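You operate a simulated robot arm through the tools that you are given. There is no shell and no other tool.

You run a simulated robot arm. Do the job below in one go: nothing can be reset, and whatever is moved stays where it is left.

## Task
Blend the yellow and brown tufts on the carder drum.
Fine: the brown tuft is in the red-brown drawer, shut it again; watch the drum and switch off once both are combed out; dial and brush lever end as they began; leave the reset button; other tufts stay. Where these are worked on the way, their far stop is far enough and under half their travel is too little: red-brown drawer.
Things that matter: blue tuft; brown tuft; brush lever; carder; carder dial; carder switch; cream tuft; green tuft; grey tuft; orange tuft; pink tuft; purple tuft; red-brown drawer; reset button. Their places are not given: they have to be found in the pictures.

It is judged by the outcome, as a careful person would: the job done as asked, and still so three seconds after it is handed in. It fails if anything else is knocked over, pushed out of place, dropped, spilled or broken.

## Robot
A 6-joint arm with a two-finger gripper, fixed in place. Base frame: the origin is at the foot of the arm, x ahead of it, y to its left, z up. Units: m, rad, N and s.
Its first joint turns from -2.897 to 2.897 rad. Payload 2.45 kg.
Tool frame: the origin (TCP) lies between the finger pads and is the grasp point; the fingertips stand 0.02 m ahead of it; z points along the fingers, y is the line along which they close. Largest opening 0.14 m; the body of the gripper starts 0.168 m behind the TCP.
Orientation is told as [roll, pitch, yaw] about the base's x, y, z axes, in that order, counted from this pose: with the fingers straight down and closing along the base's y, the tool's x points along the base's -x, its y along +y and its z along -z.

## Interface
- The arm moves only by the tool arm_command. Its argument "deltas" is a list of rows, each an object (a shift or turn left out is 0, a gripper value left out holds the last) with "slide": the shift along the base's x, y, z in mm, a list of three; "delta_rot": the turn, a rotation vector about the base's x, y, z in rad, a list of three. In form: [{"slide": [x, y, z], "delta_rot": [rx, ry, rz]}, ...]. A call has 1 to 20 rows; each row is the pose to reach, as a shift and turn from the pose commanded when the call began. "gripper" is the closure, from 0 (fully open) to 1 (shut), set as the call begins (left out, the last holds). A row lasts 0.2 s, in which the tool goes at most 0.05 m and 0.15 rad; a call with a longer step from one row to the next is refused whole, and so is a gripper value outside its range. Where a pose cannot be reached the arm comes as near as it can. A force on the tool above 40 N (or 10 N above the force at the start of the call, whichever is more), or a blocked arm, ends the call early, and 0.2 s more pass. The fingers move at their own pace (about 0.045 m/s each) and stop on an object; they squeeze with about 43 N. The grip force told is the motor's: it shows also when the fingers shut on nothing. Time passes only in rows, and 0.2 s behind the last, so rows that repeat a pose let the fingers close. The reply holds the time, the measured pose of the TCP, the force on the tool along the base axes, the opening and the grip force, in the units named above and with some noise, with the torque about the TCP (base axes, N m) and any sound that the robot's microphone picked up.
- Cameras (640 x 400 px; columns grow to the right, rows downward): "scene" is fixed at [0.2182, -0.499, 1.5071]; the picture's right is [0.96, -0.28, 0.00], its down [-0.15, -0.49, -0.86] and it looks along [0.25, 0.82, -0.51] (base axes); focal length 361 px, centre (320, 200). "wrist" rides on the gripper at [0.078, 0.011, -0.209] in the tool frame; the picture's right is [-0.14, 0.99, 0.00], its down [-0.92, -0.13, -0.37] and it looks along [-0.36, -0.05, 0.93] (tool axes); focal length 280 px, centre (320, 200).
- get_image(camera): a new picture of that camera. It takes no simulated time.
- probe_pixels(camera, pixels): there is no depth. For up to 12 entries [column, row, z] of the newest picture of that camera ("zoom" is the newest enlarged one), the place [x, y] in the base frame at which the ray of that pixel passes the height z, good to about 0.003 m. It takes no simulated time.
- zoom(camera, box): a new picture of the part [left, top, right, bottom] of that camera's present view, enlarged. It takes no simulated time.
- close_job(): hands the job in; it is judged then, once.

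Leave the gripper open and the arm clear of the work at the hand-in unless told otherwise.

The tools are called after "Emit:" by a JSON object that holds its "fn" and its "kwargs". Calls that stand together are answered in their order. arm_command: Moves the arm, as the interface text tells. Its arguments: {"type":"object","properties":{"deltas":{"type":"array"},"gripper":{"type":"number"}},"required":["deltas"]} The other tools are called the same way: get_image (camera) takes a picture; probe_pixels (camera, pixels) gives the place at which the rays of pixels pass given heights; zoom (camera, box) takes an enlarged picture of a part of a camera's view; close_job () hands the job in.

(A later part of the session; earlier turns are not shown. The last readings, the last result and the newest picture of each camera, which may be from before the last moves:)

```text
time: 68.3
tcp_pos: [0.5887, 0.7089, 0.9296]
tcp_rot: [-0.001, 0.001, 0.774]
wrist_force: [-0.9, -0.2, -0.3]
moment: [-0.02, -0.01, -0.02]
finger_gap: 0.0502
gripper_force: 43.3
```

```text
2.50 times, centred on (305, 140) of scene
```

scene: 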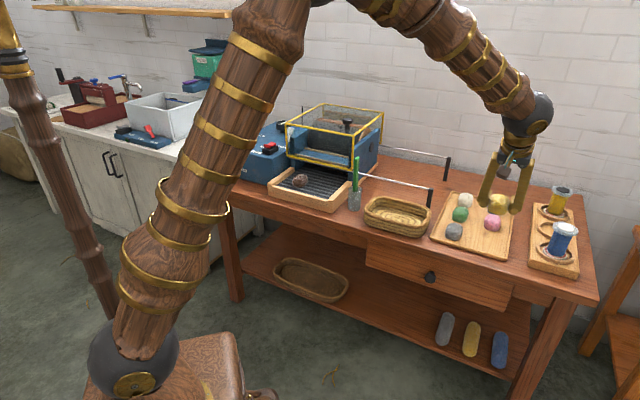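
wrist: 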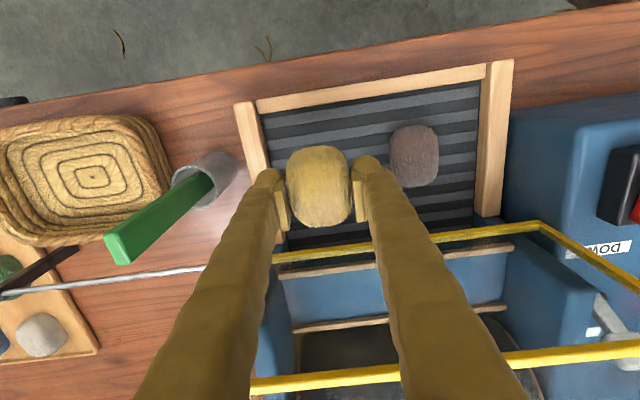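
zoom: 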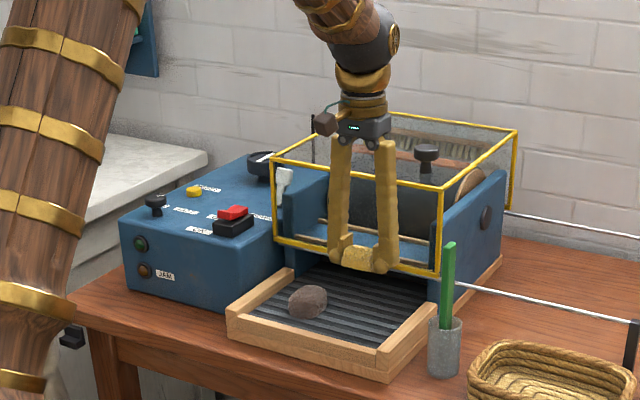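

Positioned above the belt's right half beside brown. I lower to z≈0.85.

Emit:
{"fn": "arm_command", "kwargs": {"deltas": [{"slide": [0, 0, -30]}, {"slide": [0, 0, -55]}, {"slide": [0, 0, -70]}, {"slide": [0, 0, -78]}, {"slide": [0, 0, -78]}], "gripper": 1}}

Emit:
{"fn": "arm_command", "kwargs": {"deltas": [{"slide": [0, 0, -3]}, {"slide": [0, 0, -6]}, {"slide": [0, 0, -6]}], "gripper": 1}}

Emit:
{"fn": "zoom", "kwargs": {"camera": "scene", "box": [240, 120, 370, 220]}}

Emit:
{"fn": "get_image", "kwargs": {"camera": "wrist"}}

```text
time: 69.5
tcp_pos: [0.5879, 0.7078, 0.8526]
tcp_rot: [-0.002, -0.002, 0.774]
wrist_force: [-0.8, 0.9, -0.1]
moment: [0.01, -0.03, 0.01]
finger_gap: 0.0502
gripper_force: 42.7
```

```text
time: 70.3
tcp_pos: [0.5878, 0.7086, 0.8462]
tcp_rot: [-0.001, 0.0, 0.775]
wrist_force: [-0.2, 0.2, 0.9]
moment: [-0.03, -0.01, -0.01]
finger_gap: 0.0501
gripper_force: 42.6
```

```text
4.00 times, centred on (305, 170) of scene
```

zoom: 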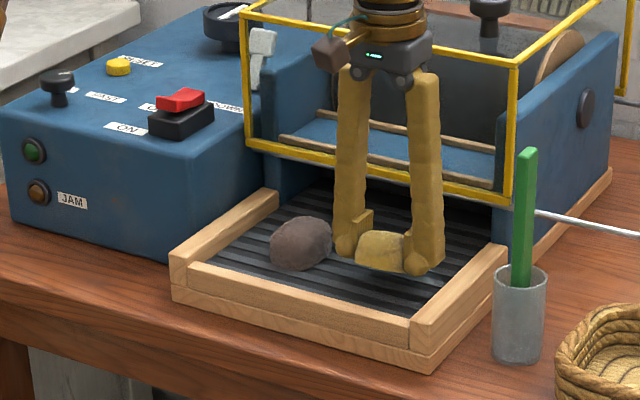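

```text
taken
```

wrist: 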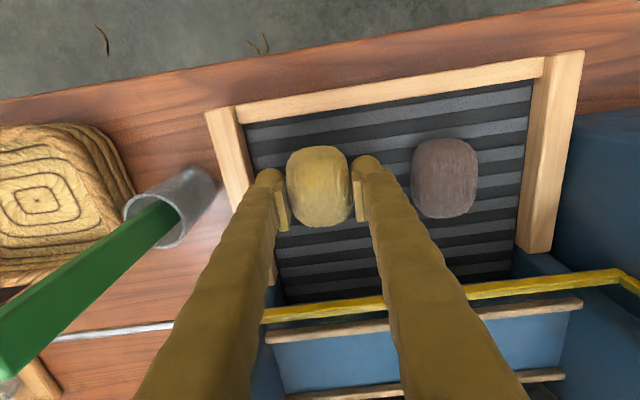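

The frame's inner edge is closer than first thought (u≈−0.041), so I shift the tuft 15 mm to the left before releasing, raising a bit then lowering again.

Emit:
{"fn": "arm_command", "kwargs": {"deltas": [{"slide": [0, 0, 5]}, {"slide": [-5, 5, 5]}, {"slide": [-11, 11, 5]}, {"slide": [-11, 11, 2]}, {"slide": [-11, 11, -2]}, {"slide": [-11, 11, -4]}, {"slide": [-11, 11, -4]}], "gripper": 1}}

Emit:
{"fn": "zoom", "kwargs": {"camera": "wrist", "box": [200, 60, 540, 280]}}

```text
time: 71.9
tcp_pos: [0.5764, 0.7195, 0.8445]
tcp_rot: [-0.001, 0.0, 0.775]
wrist_force: [-0.2, -0.4, 0.0]
moment: [0.03, -0.01, -0.01]
finger_gap: 0.0501
gripper_force: 43.0
```

```text
1.82 times, centred on (370, 170) of wrist
```

zoom: 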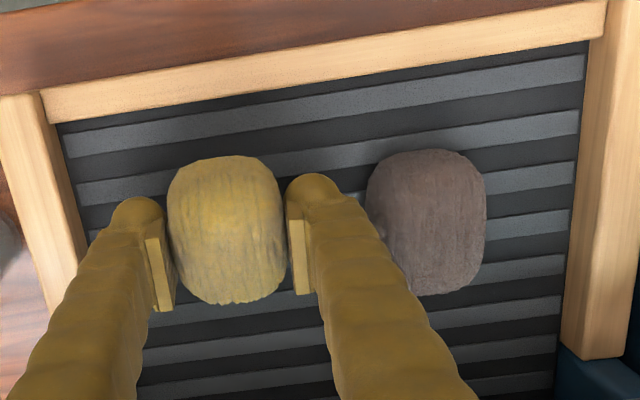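

The right finger is near brown (edge ~20 mm away), so I'll open only to ~0.066 m. First lower 3 mm more to rest it on the belt.

Emit:
{"fn": "arm_command", "kwargs": {"deltas": [{"slide": [0, 0, -1.5]}, {"slide": [0, 0, -3]}, {"slide": [0, 0, -3]}], "gripper": 1}}

Emit:
{"fn": "arm_command", "kwargs": {"deltas": [{"slide": [0, 0, 0]}, {"slide": [0, 0, 0]}, {"slide": [0, 0, 0]}], "gripper": 0.53}}

Emit:
{"fn": "arm_command", "kwargs": {"deltas": [{"slide": [0, 0, 10]}, {"slide": [0, 0, 30]}, {"slide": [0, 0, 65]}, {"slide": [0, 0, 105]}, {"slide": [-20, -20, 140]}, {"slide": [-50, -50, 160]}, {"slide": [-80, -80, 170]}, {"slide": [-80, -80, 170]}], "gripper": 0.53}}

Emit:
{"fn": "get_image", "kwargs": {"camera": "wrist"}}

Emit:
{"fn": "zoom", "kwargs": {"camera": "scene", "box": [220, 100, 390, 220]}}

```text
time: 72.7
tcp_pos: [0.5769, 0.7185, 0.8394]
tcp_rot: [-0.002, 0.0, 0.774]
wrist_force: [-0.4, -0.2, 0.8]
moment: [0.03, 0.02, -0.01]
finger_gap: 0.0504
gripper_force: 42.6
```

```text
time: 73.5
tcp_pos: [0.5764, 0.7179, 0.8406]
tcp_rot: [-0.002, -0.001, 0.775]
wrist_force: [0.3, -0.1, -0.3]
moment: [0.03, 0.02, 0.0]
finger_gap: 0.0659
gripper_force: 0.1
```

```text
time: 75.3
tcp_pos: [0.4946, 0.6372, 1.0109]
tcp_rot: [-0.001, 0.001, 0.773]
wrist_force: [0.4, -0.2, 0.8]
moment: [0.0, 0.02, 0.02]
finger_gap: 0.0659
gripper_force: 0.1
```

```text
taken
```

wrist: 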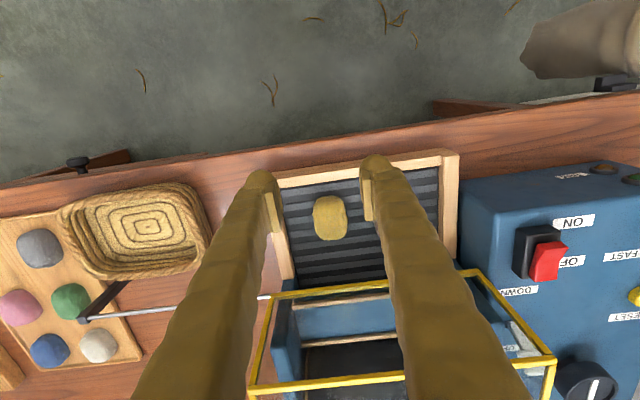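

```text
3.33 times, centred on (305, 160) of scene
```

zoom: 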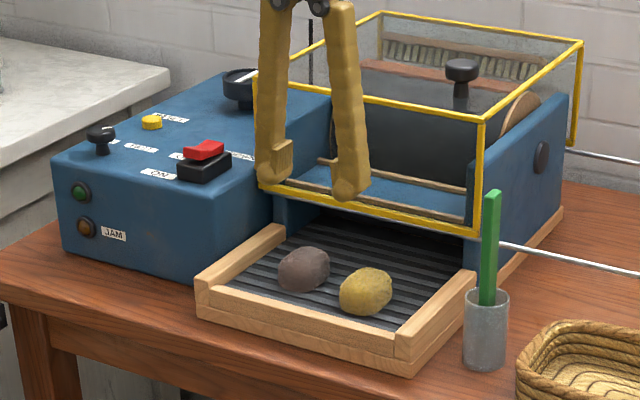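

Both tufts lie on the feed belt. Now I move left to look closely at the control panel.

Emit:
{"fn": "arm_command", "kwargs": {"deltas": [{"slide": [-32, 23.6, 20]}, {"slide": [-64, 47.2, 40]}, {"slide": [-96, 70.9, 60]}, {"slide": [-128, 94.5, 70]}, {"slide": [-160, 118, 80]}, {"slide": [-193, 142, 90]}, {"slide": [-225, 165, 90]}, {"slide": [-257, 189, 90]}, {"slide": [-257, 189, 90]}], "gripper": 0.2}}

Emit:
{"fn": "get_image", "kwargs": {"camera": "wrist"}}

Emit:
{"fn": "get_image", "kwargs": {"camera": "scene"}}

```text
time: 77.3
tcp_pos: [0.2422, 0.8269, 1.0987]
tcp_rot: [-0.002, -0.001, 0.773]
wrist_force: [0.2, -0.2, -0.9]
moment: [0.01, -0.01, 0.0]
finger_gap: 0.112
gripper_force: 0.1
```

```text
taken
```

wrist: 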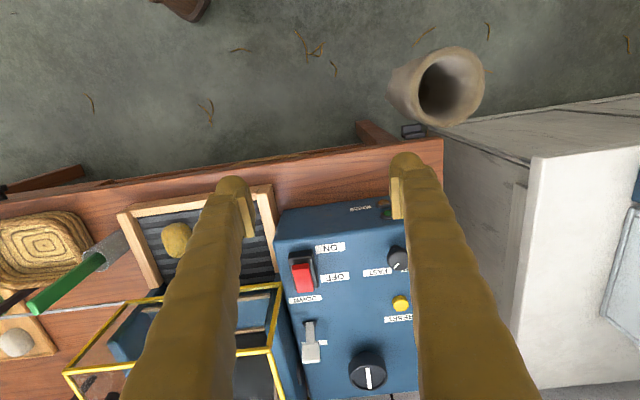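

```text
taken
```

scene: 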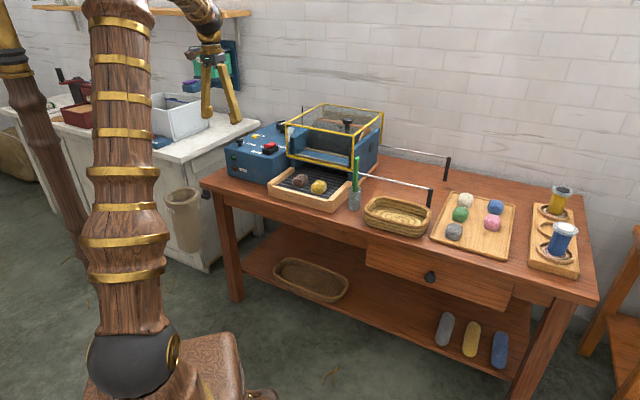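

The right finger hides the dial. I shift left another 80 mm and open the gripper so the dial falls between the fingers.

Emit:
{"fn": "arm_command", "kwargs": {"deltas": [{"slide": [-19, 19, -10]}, {"slide": [-38, 38, -20]}, {"slide": [-56, 57, -30]}, {"slide": [-56, 57, -30]}], "gripper": 0}}

Emit:
{"fn": "get_image", "kwargs": {"camera": "wrist"}}

Emit:
{"fn": "zoom", "kwargs": {"camera": "wrist", "box": [230, 180, 410, 400]}}

Emit:
{"fn": "zoom", "kwargs": {"camera": "scene", "box": [220, 110, 310, 190]}}

```text
time: 78.3
tcp_pos: [0.1832, 0.885, 1.0698]
tcp_rot: [-0.003, 0.001, 0.774]
wrist_force: [0.0, -0.8, 0.3]
moment: [0.02, 0.03, -0.01]
finger_gap: 0.1403
gripper_force: 0.0
```

```text
taken
```

wrist: 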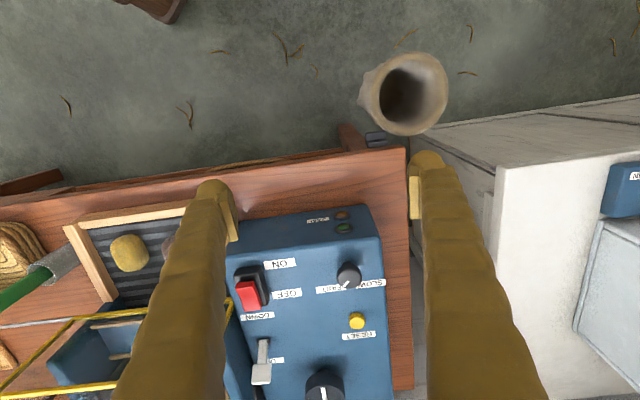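

```text
1.82 times, centred on (320, 290) of wrist
```

zoom: 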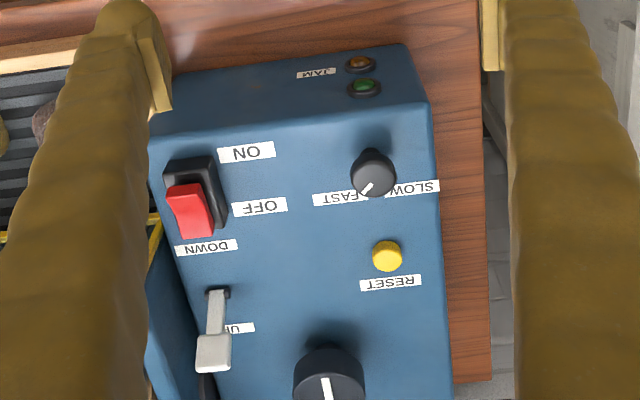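

```text
5.00 times, centred on (265, 150) of scene
```

zoom: 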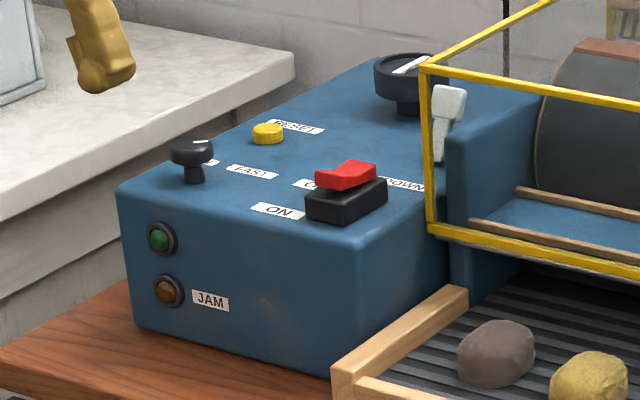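

I'll zoom further onto the dial and the big dial for their pointers.

Emit:
{"fn": "zoom", "kwargs": {"camera": "wrist", "box": [310, 250, 390, 310]}}

Emit:
{"fn": "zoom", "kwargs": {"camera": "wrist", "box": [225, 300, 385, 400]}}

Emit:
{"fn": "zoom", "kwargs": {"camera": "wrist", "box": [225, 240, 325, 330]}}

```text
6.67 times, centred on (350, 280) of wrist
```

zoom: 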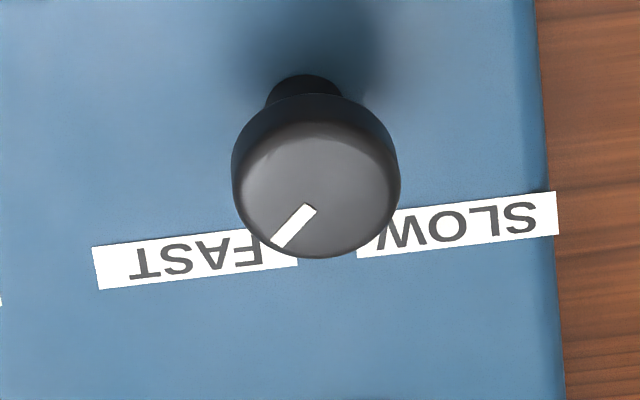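

```text
4.00 times, centred on (305, 350) of wrist
```

zoom: 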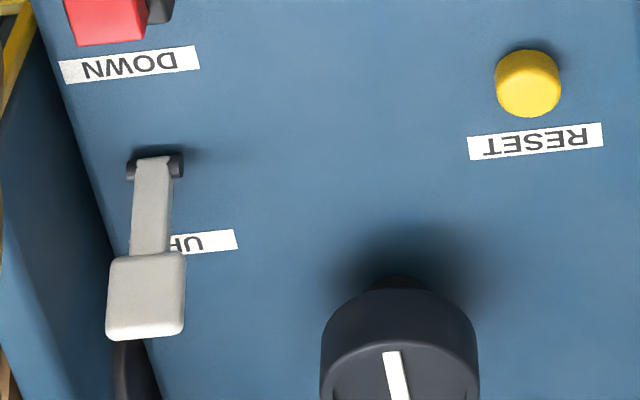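

```text
4.44 times, centred on (275, 285) of wrist
```

zoom: 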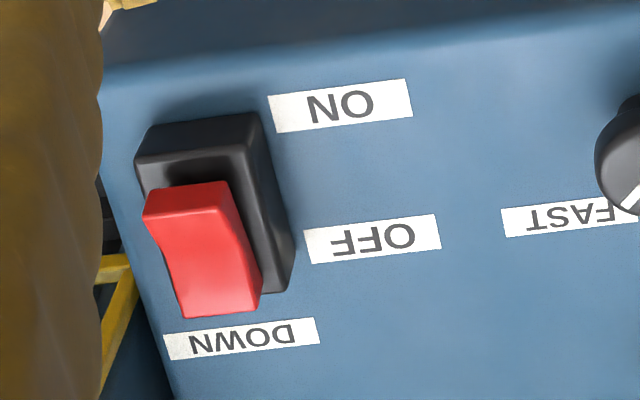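

The dial points at FAST, the brush lever leans to UP. I'll triangulate the dial top, reset, switch and lever from both cameras.

Emit:
{"fn": "probe_pixels", "kwargs": {"camera": "wrist", "pixels": [[349.3, 278.5, 0.9], [349.3, 278.5, 0.95], [357, 320, 0.9], [357, 320, 0.95], [249.1, 296.3, 0.9], [249.1, 296.3, 0.95], [261.5, 374.2, 0.95], [261.5, 374.2, 1.0], [263.75, 341.25, 0.9], [263.75, 341.25, 0.95]]}}

Emit:
{"fn": "probe_pixels", "kwargs": {"camera": "scene", "pixels": [[239.2, 140, 0.9], [239.2, 140, 0.95], [254.6, 136.6, 0.9], [254.6, 136.6, 0.95], [270, 145, 0.9], [270, 145, 0.95], [291, 130.6, 0.95], [291, 130.6, 1.0], [288.6, 142, 0.9], [288.6, 142, 0.95]]}}

```text
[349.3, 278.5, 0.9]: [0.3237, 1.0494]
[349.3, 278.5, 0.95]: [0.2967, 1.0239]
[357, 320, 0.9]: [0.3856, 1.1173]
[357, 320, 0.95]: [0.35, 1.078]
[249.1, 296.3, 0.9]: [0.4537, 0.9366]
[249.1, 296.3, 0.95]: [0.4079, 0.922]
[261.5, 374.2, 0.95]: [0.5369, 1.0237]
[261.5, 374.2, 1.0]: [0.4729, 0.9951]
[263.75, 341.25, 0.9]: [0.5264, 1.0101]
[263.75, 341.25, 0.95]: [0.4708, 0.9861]
```

```text
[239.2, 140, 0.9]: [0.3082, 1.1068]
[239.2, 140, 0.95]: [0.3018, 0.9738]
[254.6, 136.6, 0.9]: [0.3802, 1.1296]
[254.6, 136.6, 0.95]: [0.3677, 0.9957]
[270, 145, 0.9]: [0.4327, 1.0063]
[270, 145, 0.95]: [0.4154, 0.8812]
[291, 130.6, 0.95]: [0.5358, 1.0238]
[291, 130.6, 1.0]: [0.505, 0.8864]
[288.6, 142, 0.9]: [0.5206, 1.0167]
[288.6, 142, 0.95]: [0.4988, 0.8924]
```

Estimates: dial (0.307, 1.036, 0.927), switch (0.424, 0.927, 0.93), lever handle (0.537, 1.024, 0.95), reset (0.381, 1.112). Since two tufts at FAST risk a jam, I plan to set the dial to SLOW and the brush DOWN, then restore both. First I turn the tool's yaw for the dial approach.

Emit:
{"fn": "arm_command", "kwargs": {"deltas": [{"slide": [0, 0, 0], "delta_rot": [0, 0, -0.14]}, {"slide": [0, 0, 0], "delta_rot": [0, 0, -0.278]}, {"slide": [0, 0, 0], "delta_rot": [0, 0, -0.278]}], "gripper": 0.5}}

Emit:
{"fn": "arm_command", "kwargs": {"deltas": [{"slide": [5, 13, -4], "delta_rot": [0.054, -0.099, 0]}, {"slide": [10, 26, -10], "delta_rot": [0.107, -0.198, 0]}, {"slide": [15, 40, -18], "delta_rot": [0.161, -0.297, 0]}, {"slide": [20, 53, -26], "delta_rot": [0.214, -0.396, 0]}, {"slide": [25, 66, -34], "delta_rot": [0.268, -0.494, 0]}, {"slide": [30, 80, -42], "delta_rot": [0.322, -0.593, 0]}, {"slide": [36, 93, -52], "delta_rot": [0.375, -0.692, 0]}, {"slide": [41, 106, -63], "delta_rot": [0.429, -0.791, 0]}, {"slide": [41, 106, -63], "delta_rot": [0.429, -0.791, 0]}], "gripper": 0.5}}

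Emit:
{"fn": "get_image", "kwargs": {"camera": "wrist"}}

Emit:
{"fn": "get_image", "kwargs": {"camera": "scene"}}

```text
time: 79.1
tcp_pos: [0.183, 0.8838, 1.069]
tcp_rot: [-0.003, 0.0, 0.493]
wrist_force: [-0.2, 0.2, -0.9]
moment: [-0.03, -0.01, 0.05]
finger_gap: 0.0704
gripper_force: 0.2
```

```text
time: 81.1
tcp_pos: [0.2257, 0.9909, 1.0056]
tcp_rot: [-0.001, -0.901, 0.495]
wrist_force: [0.4, 0.6, 0.2]
moment: [-0.02, 0.01, 0.02]
finger_gap: 0.0699
gripper_force: 0.0
```

```text
taken
```

wrist: 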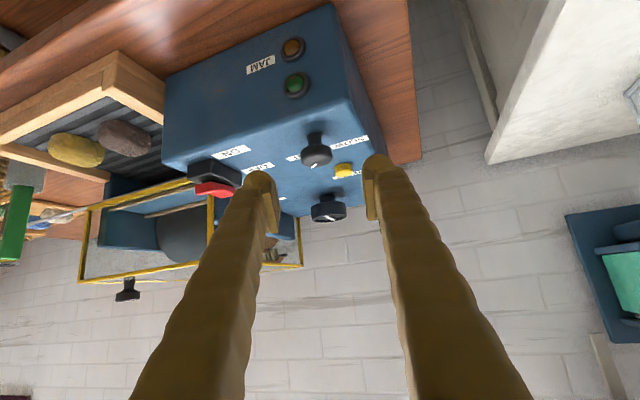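

```text
taken
```

scene: 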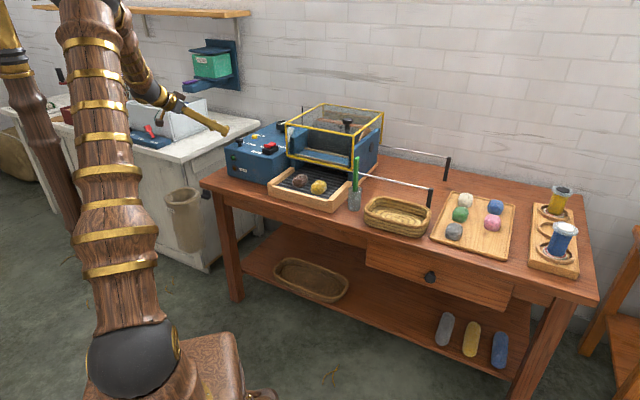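

Pose reached. The dial is at wrist (316,152). I zoom in and probe.

Emit:
{"fn": "zoom", "kwargs": {"camera": "wrist", "box": [260, 110, 400, 230]}}

Emit:
{"fn": "probe_pixels", "kwargs": {"camera": "wrist", "pixels": [[316, 153, 0.92], [316, 153, 0.91], [316, 153, 0.93], [316, 133, 0.897], [316, 133, 0.89], [344, 170, 0.9], [362, 140, 0.895]]}}

Emit:
{"fn": "zoom", "kwargs": {"camera": "scene", "box": [150, 80, 310, 190]}}

```text
3.33 times, centred on (330, 170) of wrist
```

zoom: 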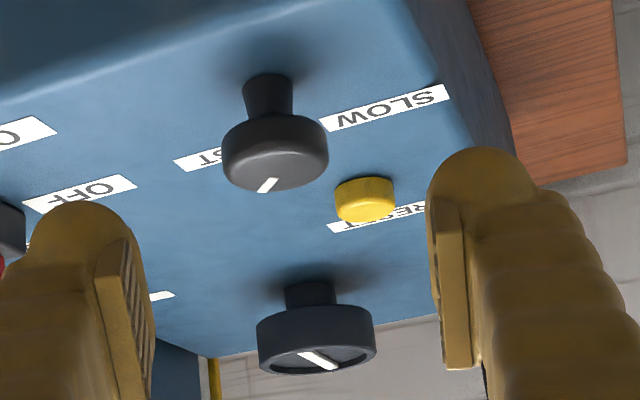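

```text
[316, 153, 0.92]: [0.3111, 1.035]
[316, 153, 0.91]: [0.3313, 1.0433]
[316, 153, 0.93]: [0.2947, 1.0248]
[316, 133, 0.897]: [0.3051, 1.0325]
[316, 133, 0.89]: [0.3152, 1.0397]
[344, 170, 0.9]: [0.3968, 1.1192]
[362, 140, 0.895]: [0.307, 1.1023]
```

```text
3.64 times, centred on (230, 135) of scene
```

zoom: 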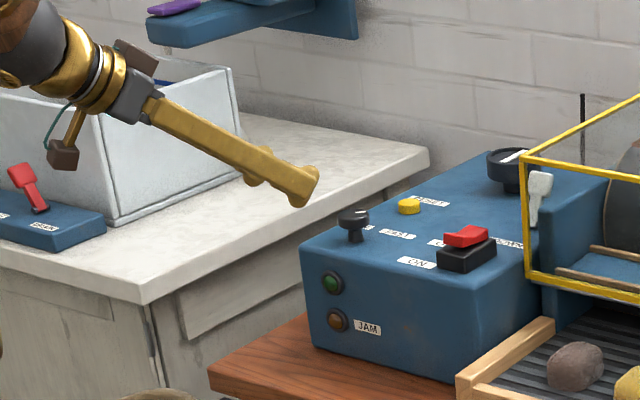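

The knob's centre is (0.310, 1.036), cap at z≈0.92. I approach along the tool axis, first most of the way.

Emit:
{"fn": "arm_command", "kwargs": {"deltas": [{"slide": [21, 11, -19]}, {"slide": [42, 22, -38]}, {"slide": [63, 34, -55]}, {"slide": [63, 34, -55]}], "gripper": 0.5}}

Emit:
{"fn": "zoom", "kwargs": {"camera": "wrist", "box": [240, 110, 400, 250]}}

Emit:
{"fn": "zoom", "kwargs": {"camera": "scene", "box": [190, 90, 310, 190]}}

```text
time: 82.1
tcp_pos: [0.2888, 1.0249, 0.9517]
tcp_rot: [-0.001, -0.9, 0.494]
wrist_force: [0.4, 0.1, -0.3]
moment: [0.01, 0.01, 0.0]
finger_gap: 0.07
gripper_force: 0.1
```

```text
2.86 times, centred on (320, 180) of wrist
```

zoom: 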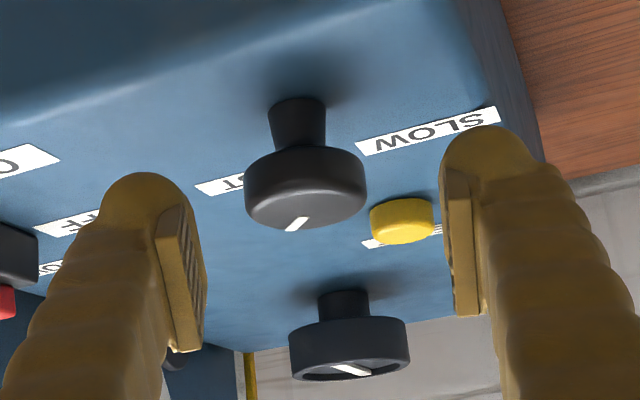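

```text
4.00 times, centred on (250, 140) of scene
```

zoom: 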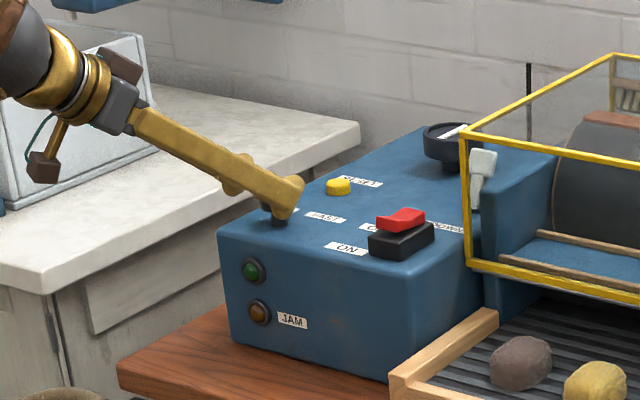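

The pads straddle the knob. I move the rest of the way to TCP ≈ (0.311, 1.033, 0.931).

Emit:
{"fn": "arm_command", "kwargs": {"deltas": [{"slide": [8, 3, -7]}, {"slide": [15, 5.5, -14]}, {"slide": [22, 8, -20]}, {"slide": [22, 8, -20]}], "gripper": 0.5}}

Emit:
{"fn": "zoom", "kwargs": {"camera": "wrist", "box": [240, 110, 400, 250]}}

Emit:
{"fn": "zoom", "kwargs": {"camera": "scene", "box": [210, 110, 290, 180]}}

```text
time: 83.1
tcp_pos: [0.3105, 1.032, 0.9325]
tcp_rot: [0.0, -0.901, 0.496]
wrist_force: [0.2, 0.2, -0.2]
moment: [0.02, 0.01, 0.0]
finger_gap: 0.0701
gripper_force: 0.1
```

```text
2.86 times, centred on (320, 180) of wrist
```

zoom: 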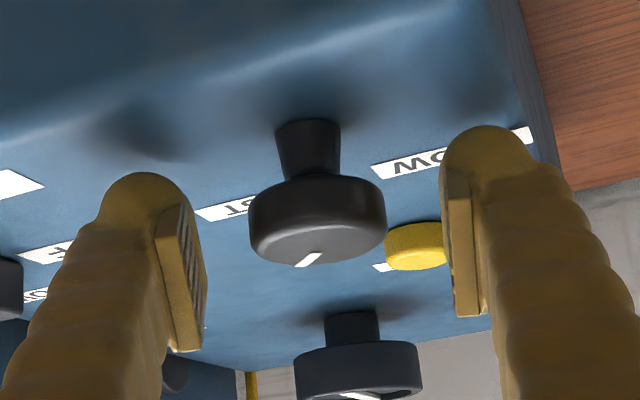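

```text
5.71 times, centred on (250, 145) of scene
```

zoom: 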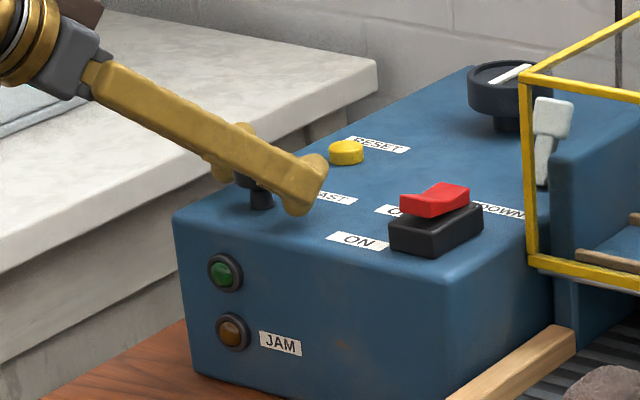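

The cap is centred between pads. I close on the knob.

Emit:
{"fn": "arm_command", "kwargs": {"deltas": [{"slide": [0, 0, 0]}, {"slide": [0, 0, 0]}, {"slide": [0, 0, 0]}, {"slide": [0, 0, 0]}], "gripper": 1}}

Emit:
{"fn": "zoom", "kwargs": {"camera": "wrist", "box": [240, 110, 400, 250]}}

```text
time: 84.1
tcp_pos: [0.3097, 1.0319, 0.9325]
tcp_rot: [0.0, -0.9, 0.495]
wrist_force: [-2.0, 5.8, -1.4]
moment: [0.02, 0.03, -0.02]
finger_gap: 0.0338
gripper_force: 40.5
```

```text
2.86 times, centred on (320, 180) of wrist
```

zoom: 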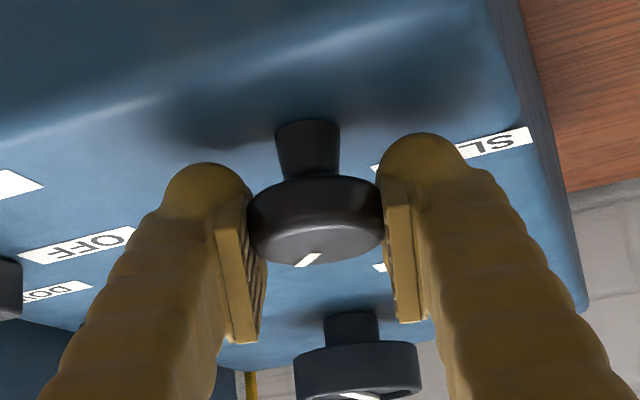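

The knob is held (gap 0.034). I turn it counter-clockwise from above (+z), first 0.4 rad, and check.

Emit:
{"fn": "arm_command", "kwargs": {"deltas": [{"slide": [0, 0, 0], "delta_rot": [0, 0, 0.1]}, {"slide": [0, 0, 0], "delta_rot": [0, 0, 0.2]}, {"slide": [0, 0, 0], "delta_rot": [0, 0, 0.3]}, {"slide": [0, 0, 0], "delta_rot": [0, 0, 0.4]}, {"slide": [0, 0, 0], "delta_rot": [0, 0, 0.4]}], "gripper": 1}}

Emit:
{"fn": "zoom", "kwargs": {"camera": "wrist", "box": [240, 110, 400, 250]}}

Emit:
{"fn": "get_image", "kwargs": {"camera": "scene"}}

```text
time: 85.3
tcp_pos: [0.3099, 1.0347, 0.9321]
tcp_rot: [0.002, -0.9, 0.896]
wrist_force: [-13.2, 35.9, 7.8]
moment: [0.13, 0.37, -0.15]
finger_gap: 0.0339
gripper_force: 44.7
```

```text
2.86 times, centred on (320, 180) of wrist
```

zoom: 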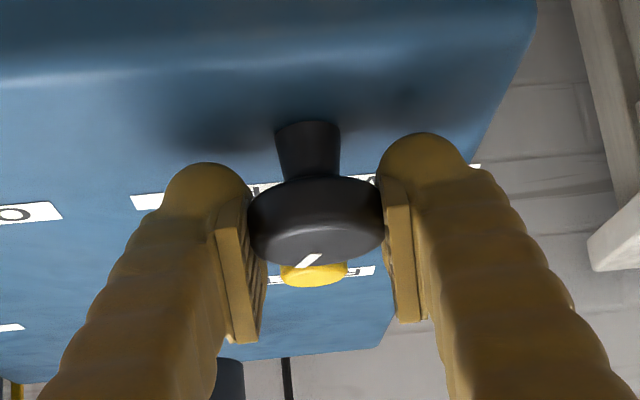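

```text
taken
```

scene: 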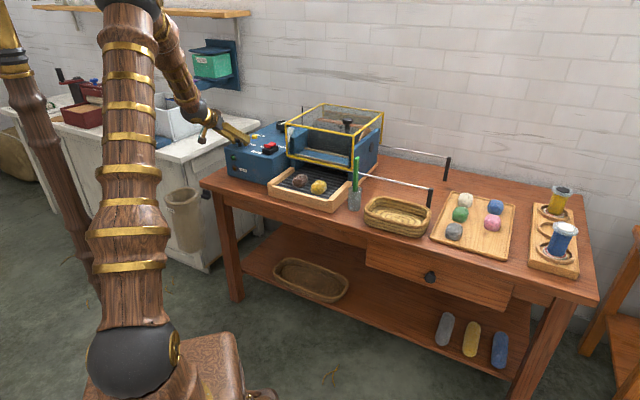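

The knob turns with the gripper. There's a side force of +36 N in y, so I shift +3 mm in y while turning a further 0.4 rad.

Emit:
{"fn": "arm_command", "kwargs": {"deltas": [{"slide": [-1, 3, 0], "delta_rot": [0, 0, 0.0]}, {"slide": [-1, 3.5, 0], "delta_rot": [0, 0, 0.1]}, {"slide": [-1, 4, 0], "delta_rot": [0, 0, 0.2]}, {"slide": [-1, 4, 0], "delta_rot": [0, 0, 0.3]}, {"slide": [-1, 4, 0], "delta_rot": [0, 0, 0.4]}, {"slide": [-1, 4, 0], "delta_rot": [0, 0, 0.4]}], "gripper": 1}}

Emit:
{"fn": "zoom", "kwargs": {"camera": "wrist", "box": [240, 110, 400, 250]}}

```text
time: 86.7
tcp_pos: [0.309, 1.0364, 0.9307]
tcp_rot: [-0.001, -0.899, 1.245]
wrist_force: [-20.6, 0.2, 0.1]
moment: [-0.11, 0.3, -0.14]
finger_gap: 0.0338
gripper_force: 45.3
```

```text
2.86 times, centred on (320, 180) of wrist
```

zoom: 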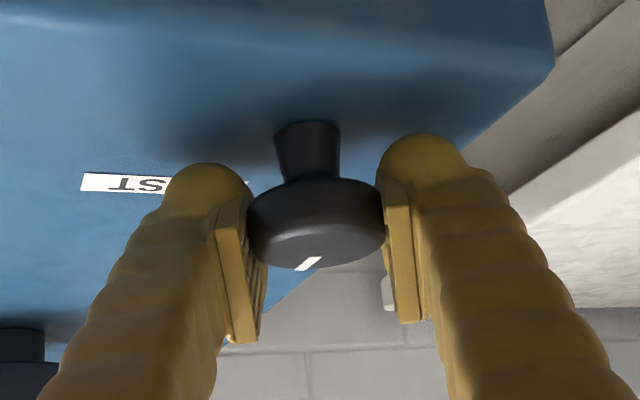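

It follows. Now the side force is −20 N in x; I shift −2 mm in x and turn another 0.4 rad.

Emit:
{"fn": "arm_command", "kwargs": {"deltas": [{"slide": [-2, 0, 0], "delta_rot": [0, 0, 0.03]}, {"slide": [-2.5, 0, 0], "delta_rot": [0, 0, 0.13]}, {"slide": [-3, 0, 0], "delta_rot": [0, 0, 0.23]}, {"slide": [-3, -0.5, 0], "delta_rot": [0, 0, 0.33]}, {"slide": [-3, -0.5, 0], "delta_rot": [0, 0, 0.43]}, {"slide": [-3, -0.5, 0], "delta_rot": [0, 0, 0.43]}], "gripper": 1}}

Emit:
{"fn": "zoom", "kwargs": {"camera": "wrist", "box": [240, 110, 400, 250]}}

Emit:
{"fn": "zoom", "kwargs": {"camera": "scene", "box": [190, 90, 310, 190]}}

```text
time: 88.1
tcp_pos: [0.3084, 1.0368, 0.9303]
tcp_rot: [-0.001, -0.897, 1.242]
wrist_force: [-12.9, -1.9, -8.3]
moment: [0.04, 0.06, -0.1]
finger_gap: 0.034
gripper_force: 45.0
out of reach, approached as far as the arm can: row 1, 2, 3, 4, 5, 6
```

```text
2.86 times, centred on (320, 180) of wrist
```

zoom: 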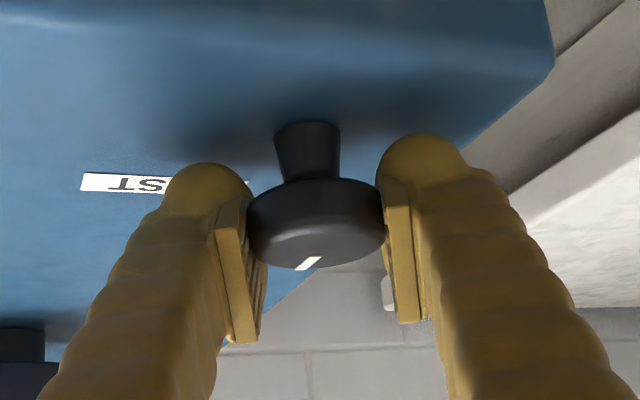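

```text
4.00 times, centred on (250, 140) of scene
```

zoom: 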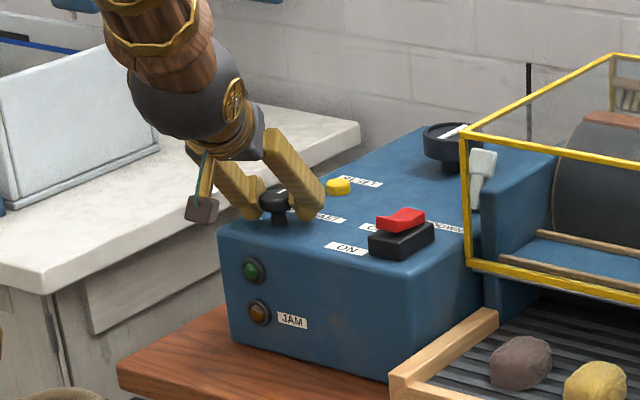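

The arm can't turn further in this pose; the knob has turned about 43°. I release it, check it stays, then swing back to re-grip.

Emit:
{"fn": "arm_command", "kwargs": {"deltas": [{"slide": [0, 0, 0]}, {"slide": [0, 0, 0]}, {"slide": [0, 0, 0]}], "gripper": 0.5}}

Emit:
{"fn": "zoom", "kwargs": {"camera": "wrist", "box": [240, 110, 400, 250]}}

Emit:
{"fn": "zoom", "kwargs": {"camera": "scene", "box": [210, 110, 290, 180]}}

```text
time: 88.9
tcp_pos: [0.3079, 1.0366, 0.9309]
tcp_rot: [0.0, -0.9, 1.243]
wrist_force: [0.7, 0.0, 1.1]
moment: [0.02, 0.0, -0.02]
finger_gap: 0.07
gripper_force: 0.1
```

```text
2.86 times, centred on (320, 180) of wrist
```

zoom: 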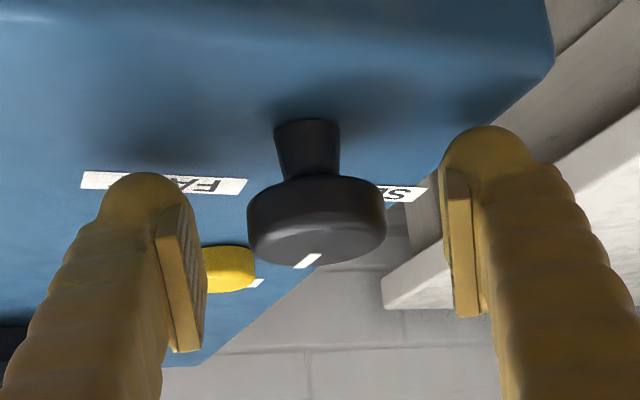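

```text
5.71 times, centred on (250, 145) of scene
```

zoom: 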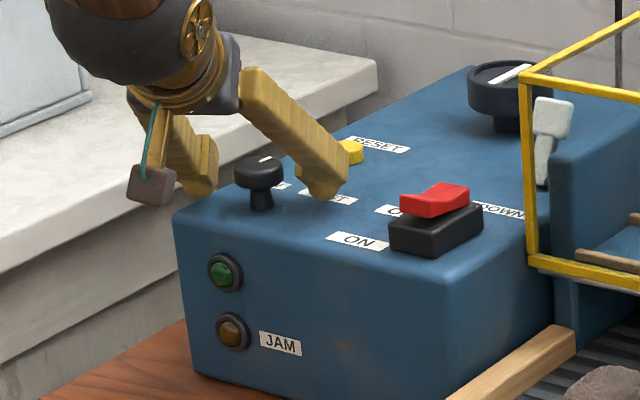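

The knob stays where it was left. I swing the open gripper back by −0.8 rad around the knob, correcting the TCP a little toward the knob's axis.

Emit:
{"fn": "arm_command", "kwargs": {"deltas": [{"slide": [0, -1, 0], "delta_rot": [0, 0, -0.13]}, {"slide": [0, -2, 0], "delta_rot": [0, 0, -0.26]}, {"slide": [0, -3, 0], "delta_rot": [0, 0, -0.39]}, {"slide": [0, -4, 0], "delta_rot": [0, 0, -0.52]}, {"slide": [0, -5, 0], "delta_rot": [0, 0, -0.65]}, {"slide": [0, -5.6, 0], "delta_rot": [0, 0, -0.8]}, {"slide": [0, -5.6, 0], "delta_rot": [0, 0, -0.8]}], "gripper": 0.5}}

Emit:
{"fn": "zoom", "kwargs": {"camera": "wrist", "box": [240, 110, 400, 250]}}

Emit:
{"fn": "zoom", "kwargs": {"camera": "scene", "box": [210, 110, 290, 180]}}

```text
time: 90.5
tcp_pos: [0.3053, 1.031, 0.9301]
tcp_rot: [0.001, -0.901, 0.444]
wrist_force: [-0.2, -0.2, 0.1]
moment: [-0.02, -0.02, 0.01]
finger_gap: 0.07
gripper_force: 0.1
```

```text
2.86 times, centred on (320, 180) of wrist
```

zoom: 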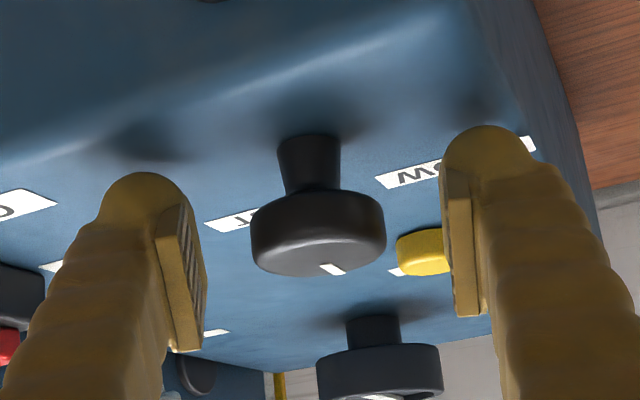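

```text
5.71 times, centred on (250, 145) of scene
```

zoom: 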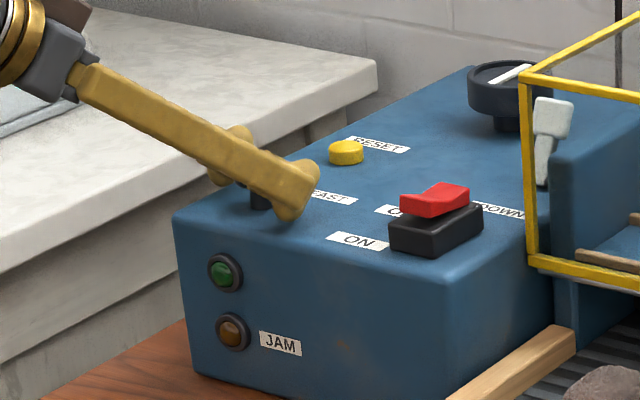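

The pointer now is midway. I grip again and turn another +0.4 rad.

Emit:
{"fn": "arm_command", "kwargs": {"deltas": [{"slide": [0, 0, 0]}, {"slide": [0, 0, 0]}, {"slide": [0, 0, 0]}, {"slide": [0, 0, 0]}], "gripper": 1}}

Emit:
{"fn": "arm_command", "kwargs": {"deltas": [{"slide": [0, 0, 0], "delta_rot": [0, 0, 0.1]}, {"slide": [-0.5, 0.5, 0], "delta_rot": [0, 0, 0.2]}, {"slide": [-1, 1, 0], "delta_rot": [0, 0, 0.3]}, {"slide": [-1, 1.5, 0], "delta_rot": [0, 0, 0.4]}, {"slide": [-1, 1.5, 0], "delta_rot": [0, 0, 0.4]}], "gripper": 1}}

Emit:
{"fn": "zoom", "kwargs": {"camera": "wrist", "box": [240, 110, 400, 250]}}

```text
time: 91.5
tcp_pos: [0.3054, 1.0296, 0.9301]
tcp_rot: [0.0, -0.9, 0.445]
wrist_force: [1.5, -7.2, 1.8]
moment: [-0.05, -0.01, -0.01]
finger_gap: 0.0348
gripper_force: 41.1
```

```text
time: 92.6
tcp_pos: [0.3064, 1.0315, 0.9295]
tcp_rot: [-0.004, -0.899, 0.844]
wrist_force: [0.7, -6.9, 3.1]
moment: [0.06, -0.2, 0.01]
finger_gap: 0.0349
gripper_force: 45.6
stopped in row 5: the force on the tool passed its limit at 42 N (the readings are from after the stop); the commanded pose is now the measured one
```

```text
2.86 times, centred on (320, 180) of wrist
```

zoom: 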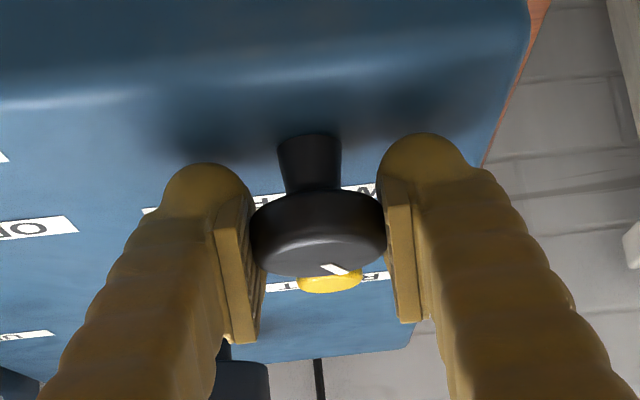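

The knob turned with it (another 0.4 rad). I continue +0.38 rad in smaller steps.

Emit:
{"fn": "arm_command", "kwargs": {"deltas": [{"slide": [0, 0, 0], "delta_rot": [0, 0, 0.08]}, {"slide": [0, 0, 0], "delta_rot": [0, 0, 0.16]}, {"slide": [0, 0, 0], "delta_rot": [0, 0, 0.24]}, {"slide": [0, 0, 0], "delta_rot": [0, 0, 0.24]}], "gripper": 1}}

Emit:
{"fn": "arm_command", "kwargs": {"deltas": [{"slide": [0, 0, 0], "delta_rot": [0, 0, 0.07]}, {"slide": [0, 0, 0], "delta_rot": [0, 0, 0.14]}, {"slide": [0, 0, 0], "delta_rot": [0, 0, 0.14]}], "gripper": 1}}

Emit:
{"fn": "zoom", "kwargs": {"camera": "wrist", "box": [240, 110, 400, 250]}}

Emit:
{"fn": "zoom", "kwargs": {"camera": "scene", "box": [210, 110, 290, 180]}}

```text
time: 93.6
tcp_pos: [0.3067, 1.0313, 0.929]
tcp_rot: [-0.004, -0.898, 1.084]
wrist_force: [5.6, -9.1, -5.6]
moment: [-0.09, -0.1, 0.0]
finger_gap: 0.0347
gripper_force: 44.8
```

```text
time: 94.4
tcp_pos: [0.306, 1.032, 0.9303]
tcp_rot: [-0.003, -0.899, 1.225]
wrist_force: [14.3, 16.6, -15.8]
moment: [0.07, 0.14, -0.57]
finger_gap: 0.0338
gripper_force: 44.8
```

```text
2.86 times, centred on (320, 180) of wrist
```

zoom: 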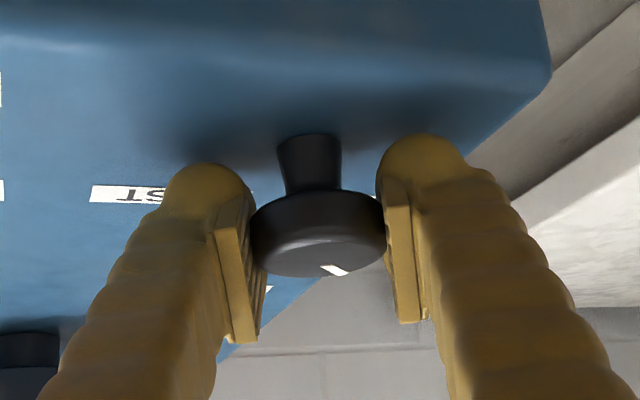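

```text
5.71 times, centred on (250, 145) of scene
```

zoom: 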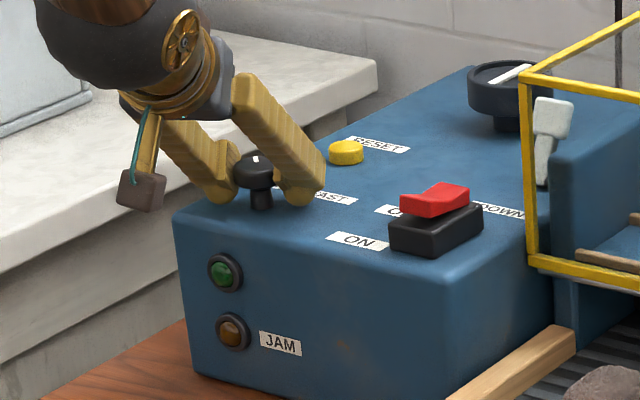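

There's a torque of −0.57 Nm now — probably the stop; total turn ≈ 87°. I release and look at the pointer, backing away along the tool axis and up.

Emit:
{"fn": "arm_command", "kwargs": {"deltas": [{"slide": [0, 0, 0]}, {"slide": [0, 0, 0]}, {"slide": [0, 0, 0]}], "gripper": 0.5}}

Emit:
{"fn": "arm_command", "kwargs": {"deltas": [{"slide": [-8, -22, 18]}, {"slide": [-16, -45, 37]}, {"slide": [-24, -67, 60]}, {"slide": [-28, -80, 90]}, {"slide": [-28, -80, 90]}], "gripper": 0.5}}

Emit:
{"fn": "get_image", "kwargs": {"camera": "wrist"}}

Emit:
{"fn": "zoom", "kwargs": {"camera": "scene", "box": [210, 110, 290, 180]}}

```text
time: 95.2
tcp_pos: [0.3064, 1.0308, 0.9294]
tcp_rot: [-0.003, -0.9, 1.226]
wrist_force: [0.0, 0.7, 0.0]
moment: [-0.02, 0.01, 0.02]
finger_gap: 0.0701
gripper_force: 0.1
```

```text
time: 96.4
tcp_pos: [0.2803, 0.951, 1.0197]
tcp_rot: [-0.002, -0.898, 1.224]
wrist_force: [0.4, 0.3, 0.9]
moment: [0.03, -0.03, 0.0]
finger_gap: 0.0699
gripper_force: 0.0
```

```text
taken
```

wrist: 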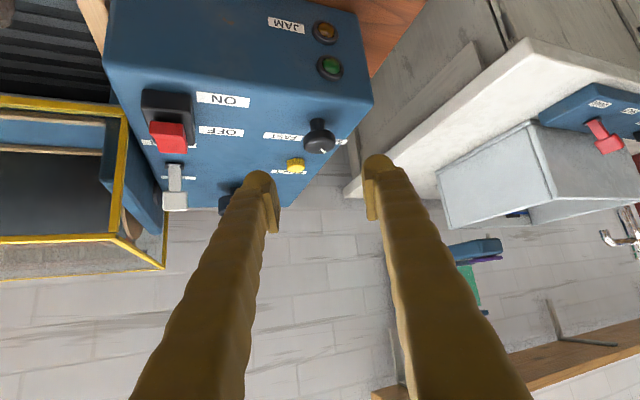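

```text
5.71 times, centred on (250, 145) of scene
```

zoom: 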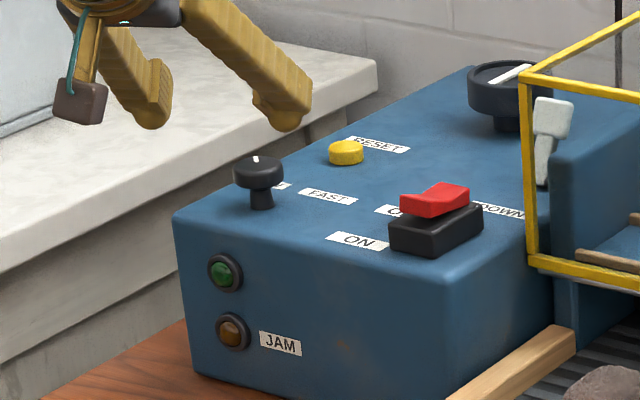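

I zoom on the dial in both views to verify that it points at SLOW.

Emit:
{"fn": "zoom", "kwargs": {"camera": "scene", "box": [230, 130, 255, 150]}}

Emit:
{"fn": "zoom", "kwargs": {"camera": "wrist", "box": [260, 90, 380, 180]}}

Emit:
{"fn": "zoom", "kwargs": {"camera": "wrist", "box": [100, 60, 260, 220]}}

```text
16.00 times, centred on (242, 140) of scene
```

zoom: 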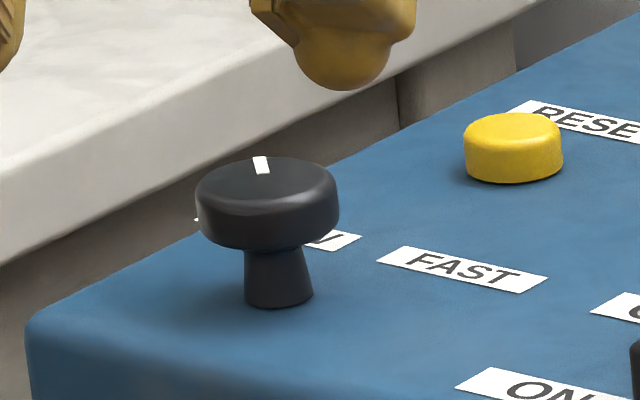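

```text
4.44 times, centred on (320, 135) of wrist
```

zoom: 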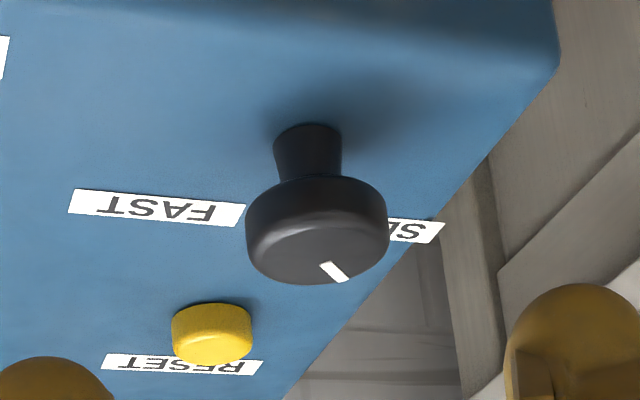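

```text
2.50 times, centred on (180, 140) of wrist
```

zoom: 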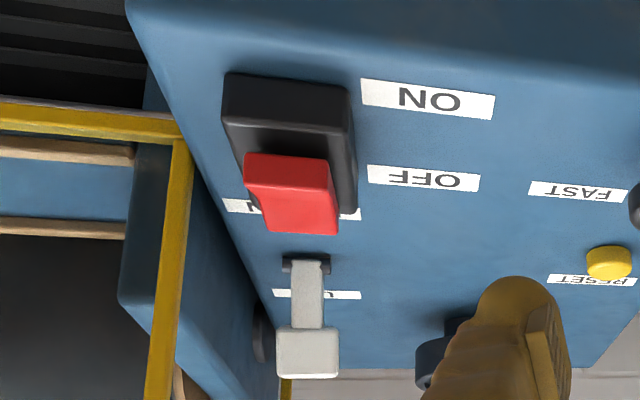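

The dial now points to SLOW. Next is the brush lever at (0.537, 1.024, 0.95). I'll move to a pre-pose in front of it: same tilt, yaw 0.62, narrow opening (0.04 m) because the cover is only ~3 cm to its right.

Emit:
{"fn": "arm_command", "kwargs": {"deltas": [{"slide": [30, 3, 10], "delta_rot": [0, 0, -0.12]}, {"slide": [66, 7, 20], "delta_rot": [0, 0, -0.24]}, {"slide": [102, 11, 25], "delta_rot": [0, 0, -0.36]}, {"slide": [140, 15, 25], "delta_rot": [0, 0, -0.48]}, {"slide": [172, 18, 25], "delta_rot": [0, 0, -0.604]}, {"slide": [172, 18, 25], "delta_rot": [0, 0, -0.604]}], "gripper": 0.71}}

Emit:
{"fn": "get_image", "kwargs": {"camera": "wrist"}}

Emit:
{"fn": "zoom", "kwargs": {"camera": "scene", "box": [210, 90, 330, 190]}}

```text
time: 97.8
tcp_pos: [0.4515, 0.9688, 1.0443]
tcp_rot: [-0.004, -0.9, 0.62]
wrist_force: [0.0, 0.3, -0.9]
moment: [-0.02, 0.02, 0.0]
finger_gap: 0.0407
gripper_force: 0.0
```

```text
taken
```

wrist: 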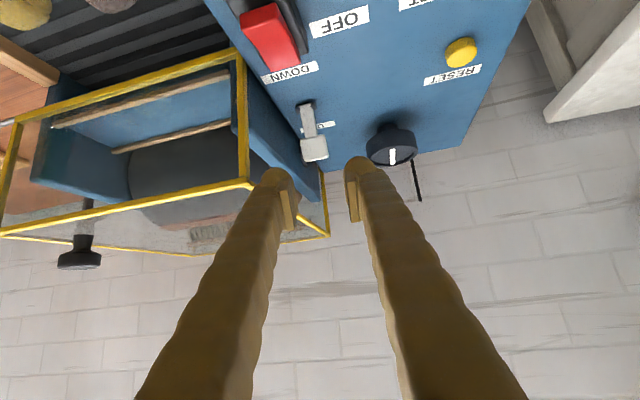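

```text
4.00 times, centred on (270, 140) of scene
```

zoom: 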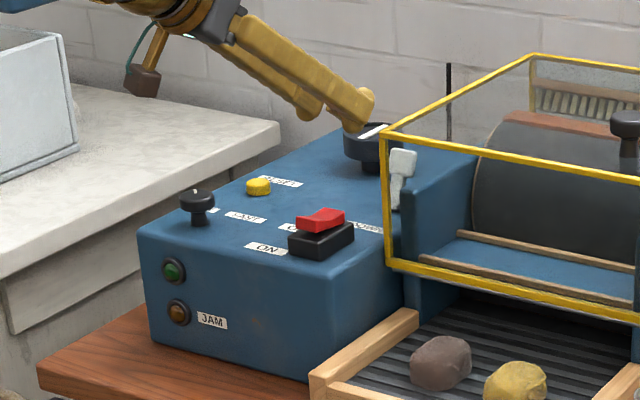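

Good view: the lever handle at wrist (314,150), the cover's left top rail from (250,185) to (330,235). I zoom and probe.

Emit:
{"fn": "zoom", "kwargs": {"camera": "wrist", "box": [220, 60, 400, 250]}}

Emit:
{"fn": "probe_pixels", "kwargs": {"camera": "wrist", "pixels": [[314, 152, 0.95], [314, 152, 0.94], [314, 152, 0.96], [300, 150, 0.95], [327, 148, 0.95], [306, 103, 0.897], [250, 185, 1.015], [328, 235, 1.015], [240, 50, 0.86], [320, 168, 0.897]]}}

```text
2.11 times, centred on (310, 155) of wrist
```

zoom: 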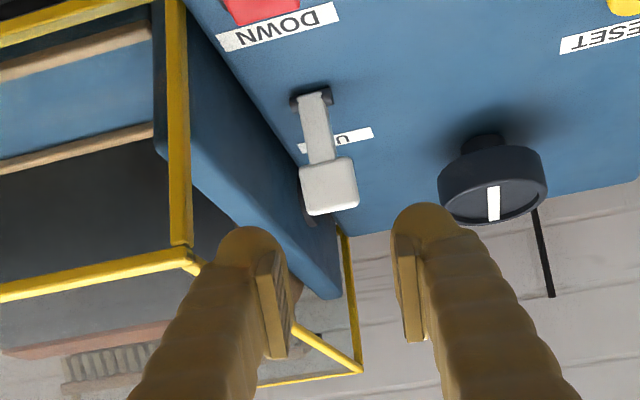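

```text
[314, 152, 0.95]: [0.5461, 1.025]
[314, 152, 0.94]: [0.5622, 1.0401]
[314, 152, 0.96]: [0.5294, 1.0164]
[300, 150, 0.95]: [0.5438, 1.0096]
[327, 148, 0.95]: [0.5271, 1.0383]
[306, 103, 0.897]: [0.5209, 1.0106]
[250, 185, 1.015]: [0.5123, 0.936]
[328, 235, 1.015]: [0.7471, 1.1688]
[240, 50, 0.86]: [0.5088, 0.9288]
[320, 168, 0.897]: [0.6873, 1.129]
```

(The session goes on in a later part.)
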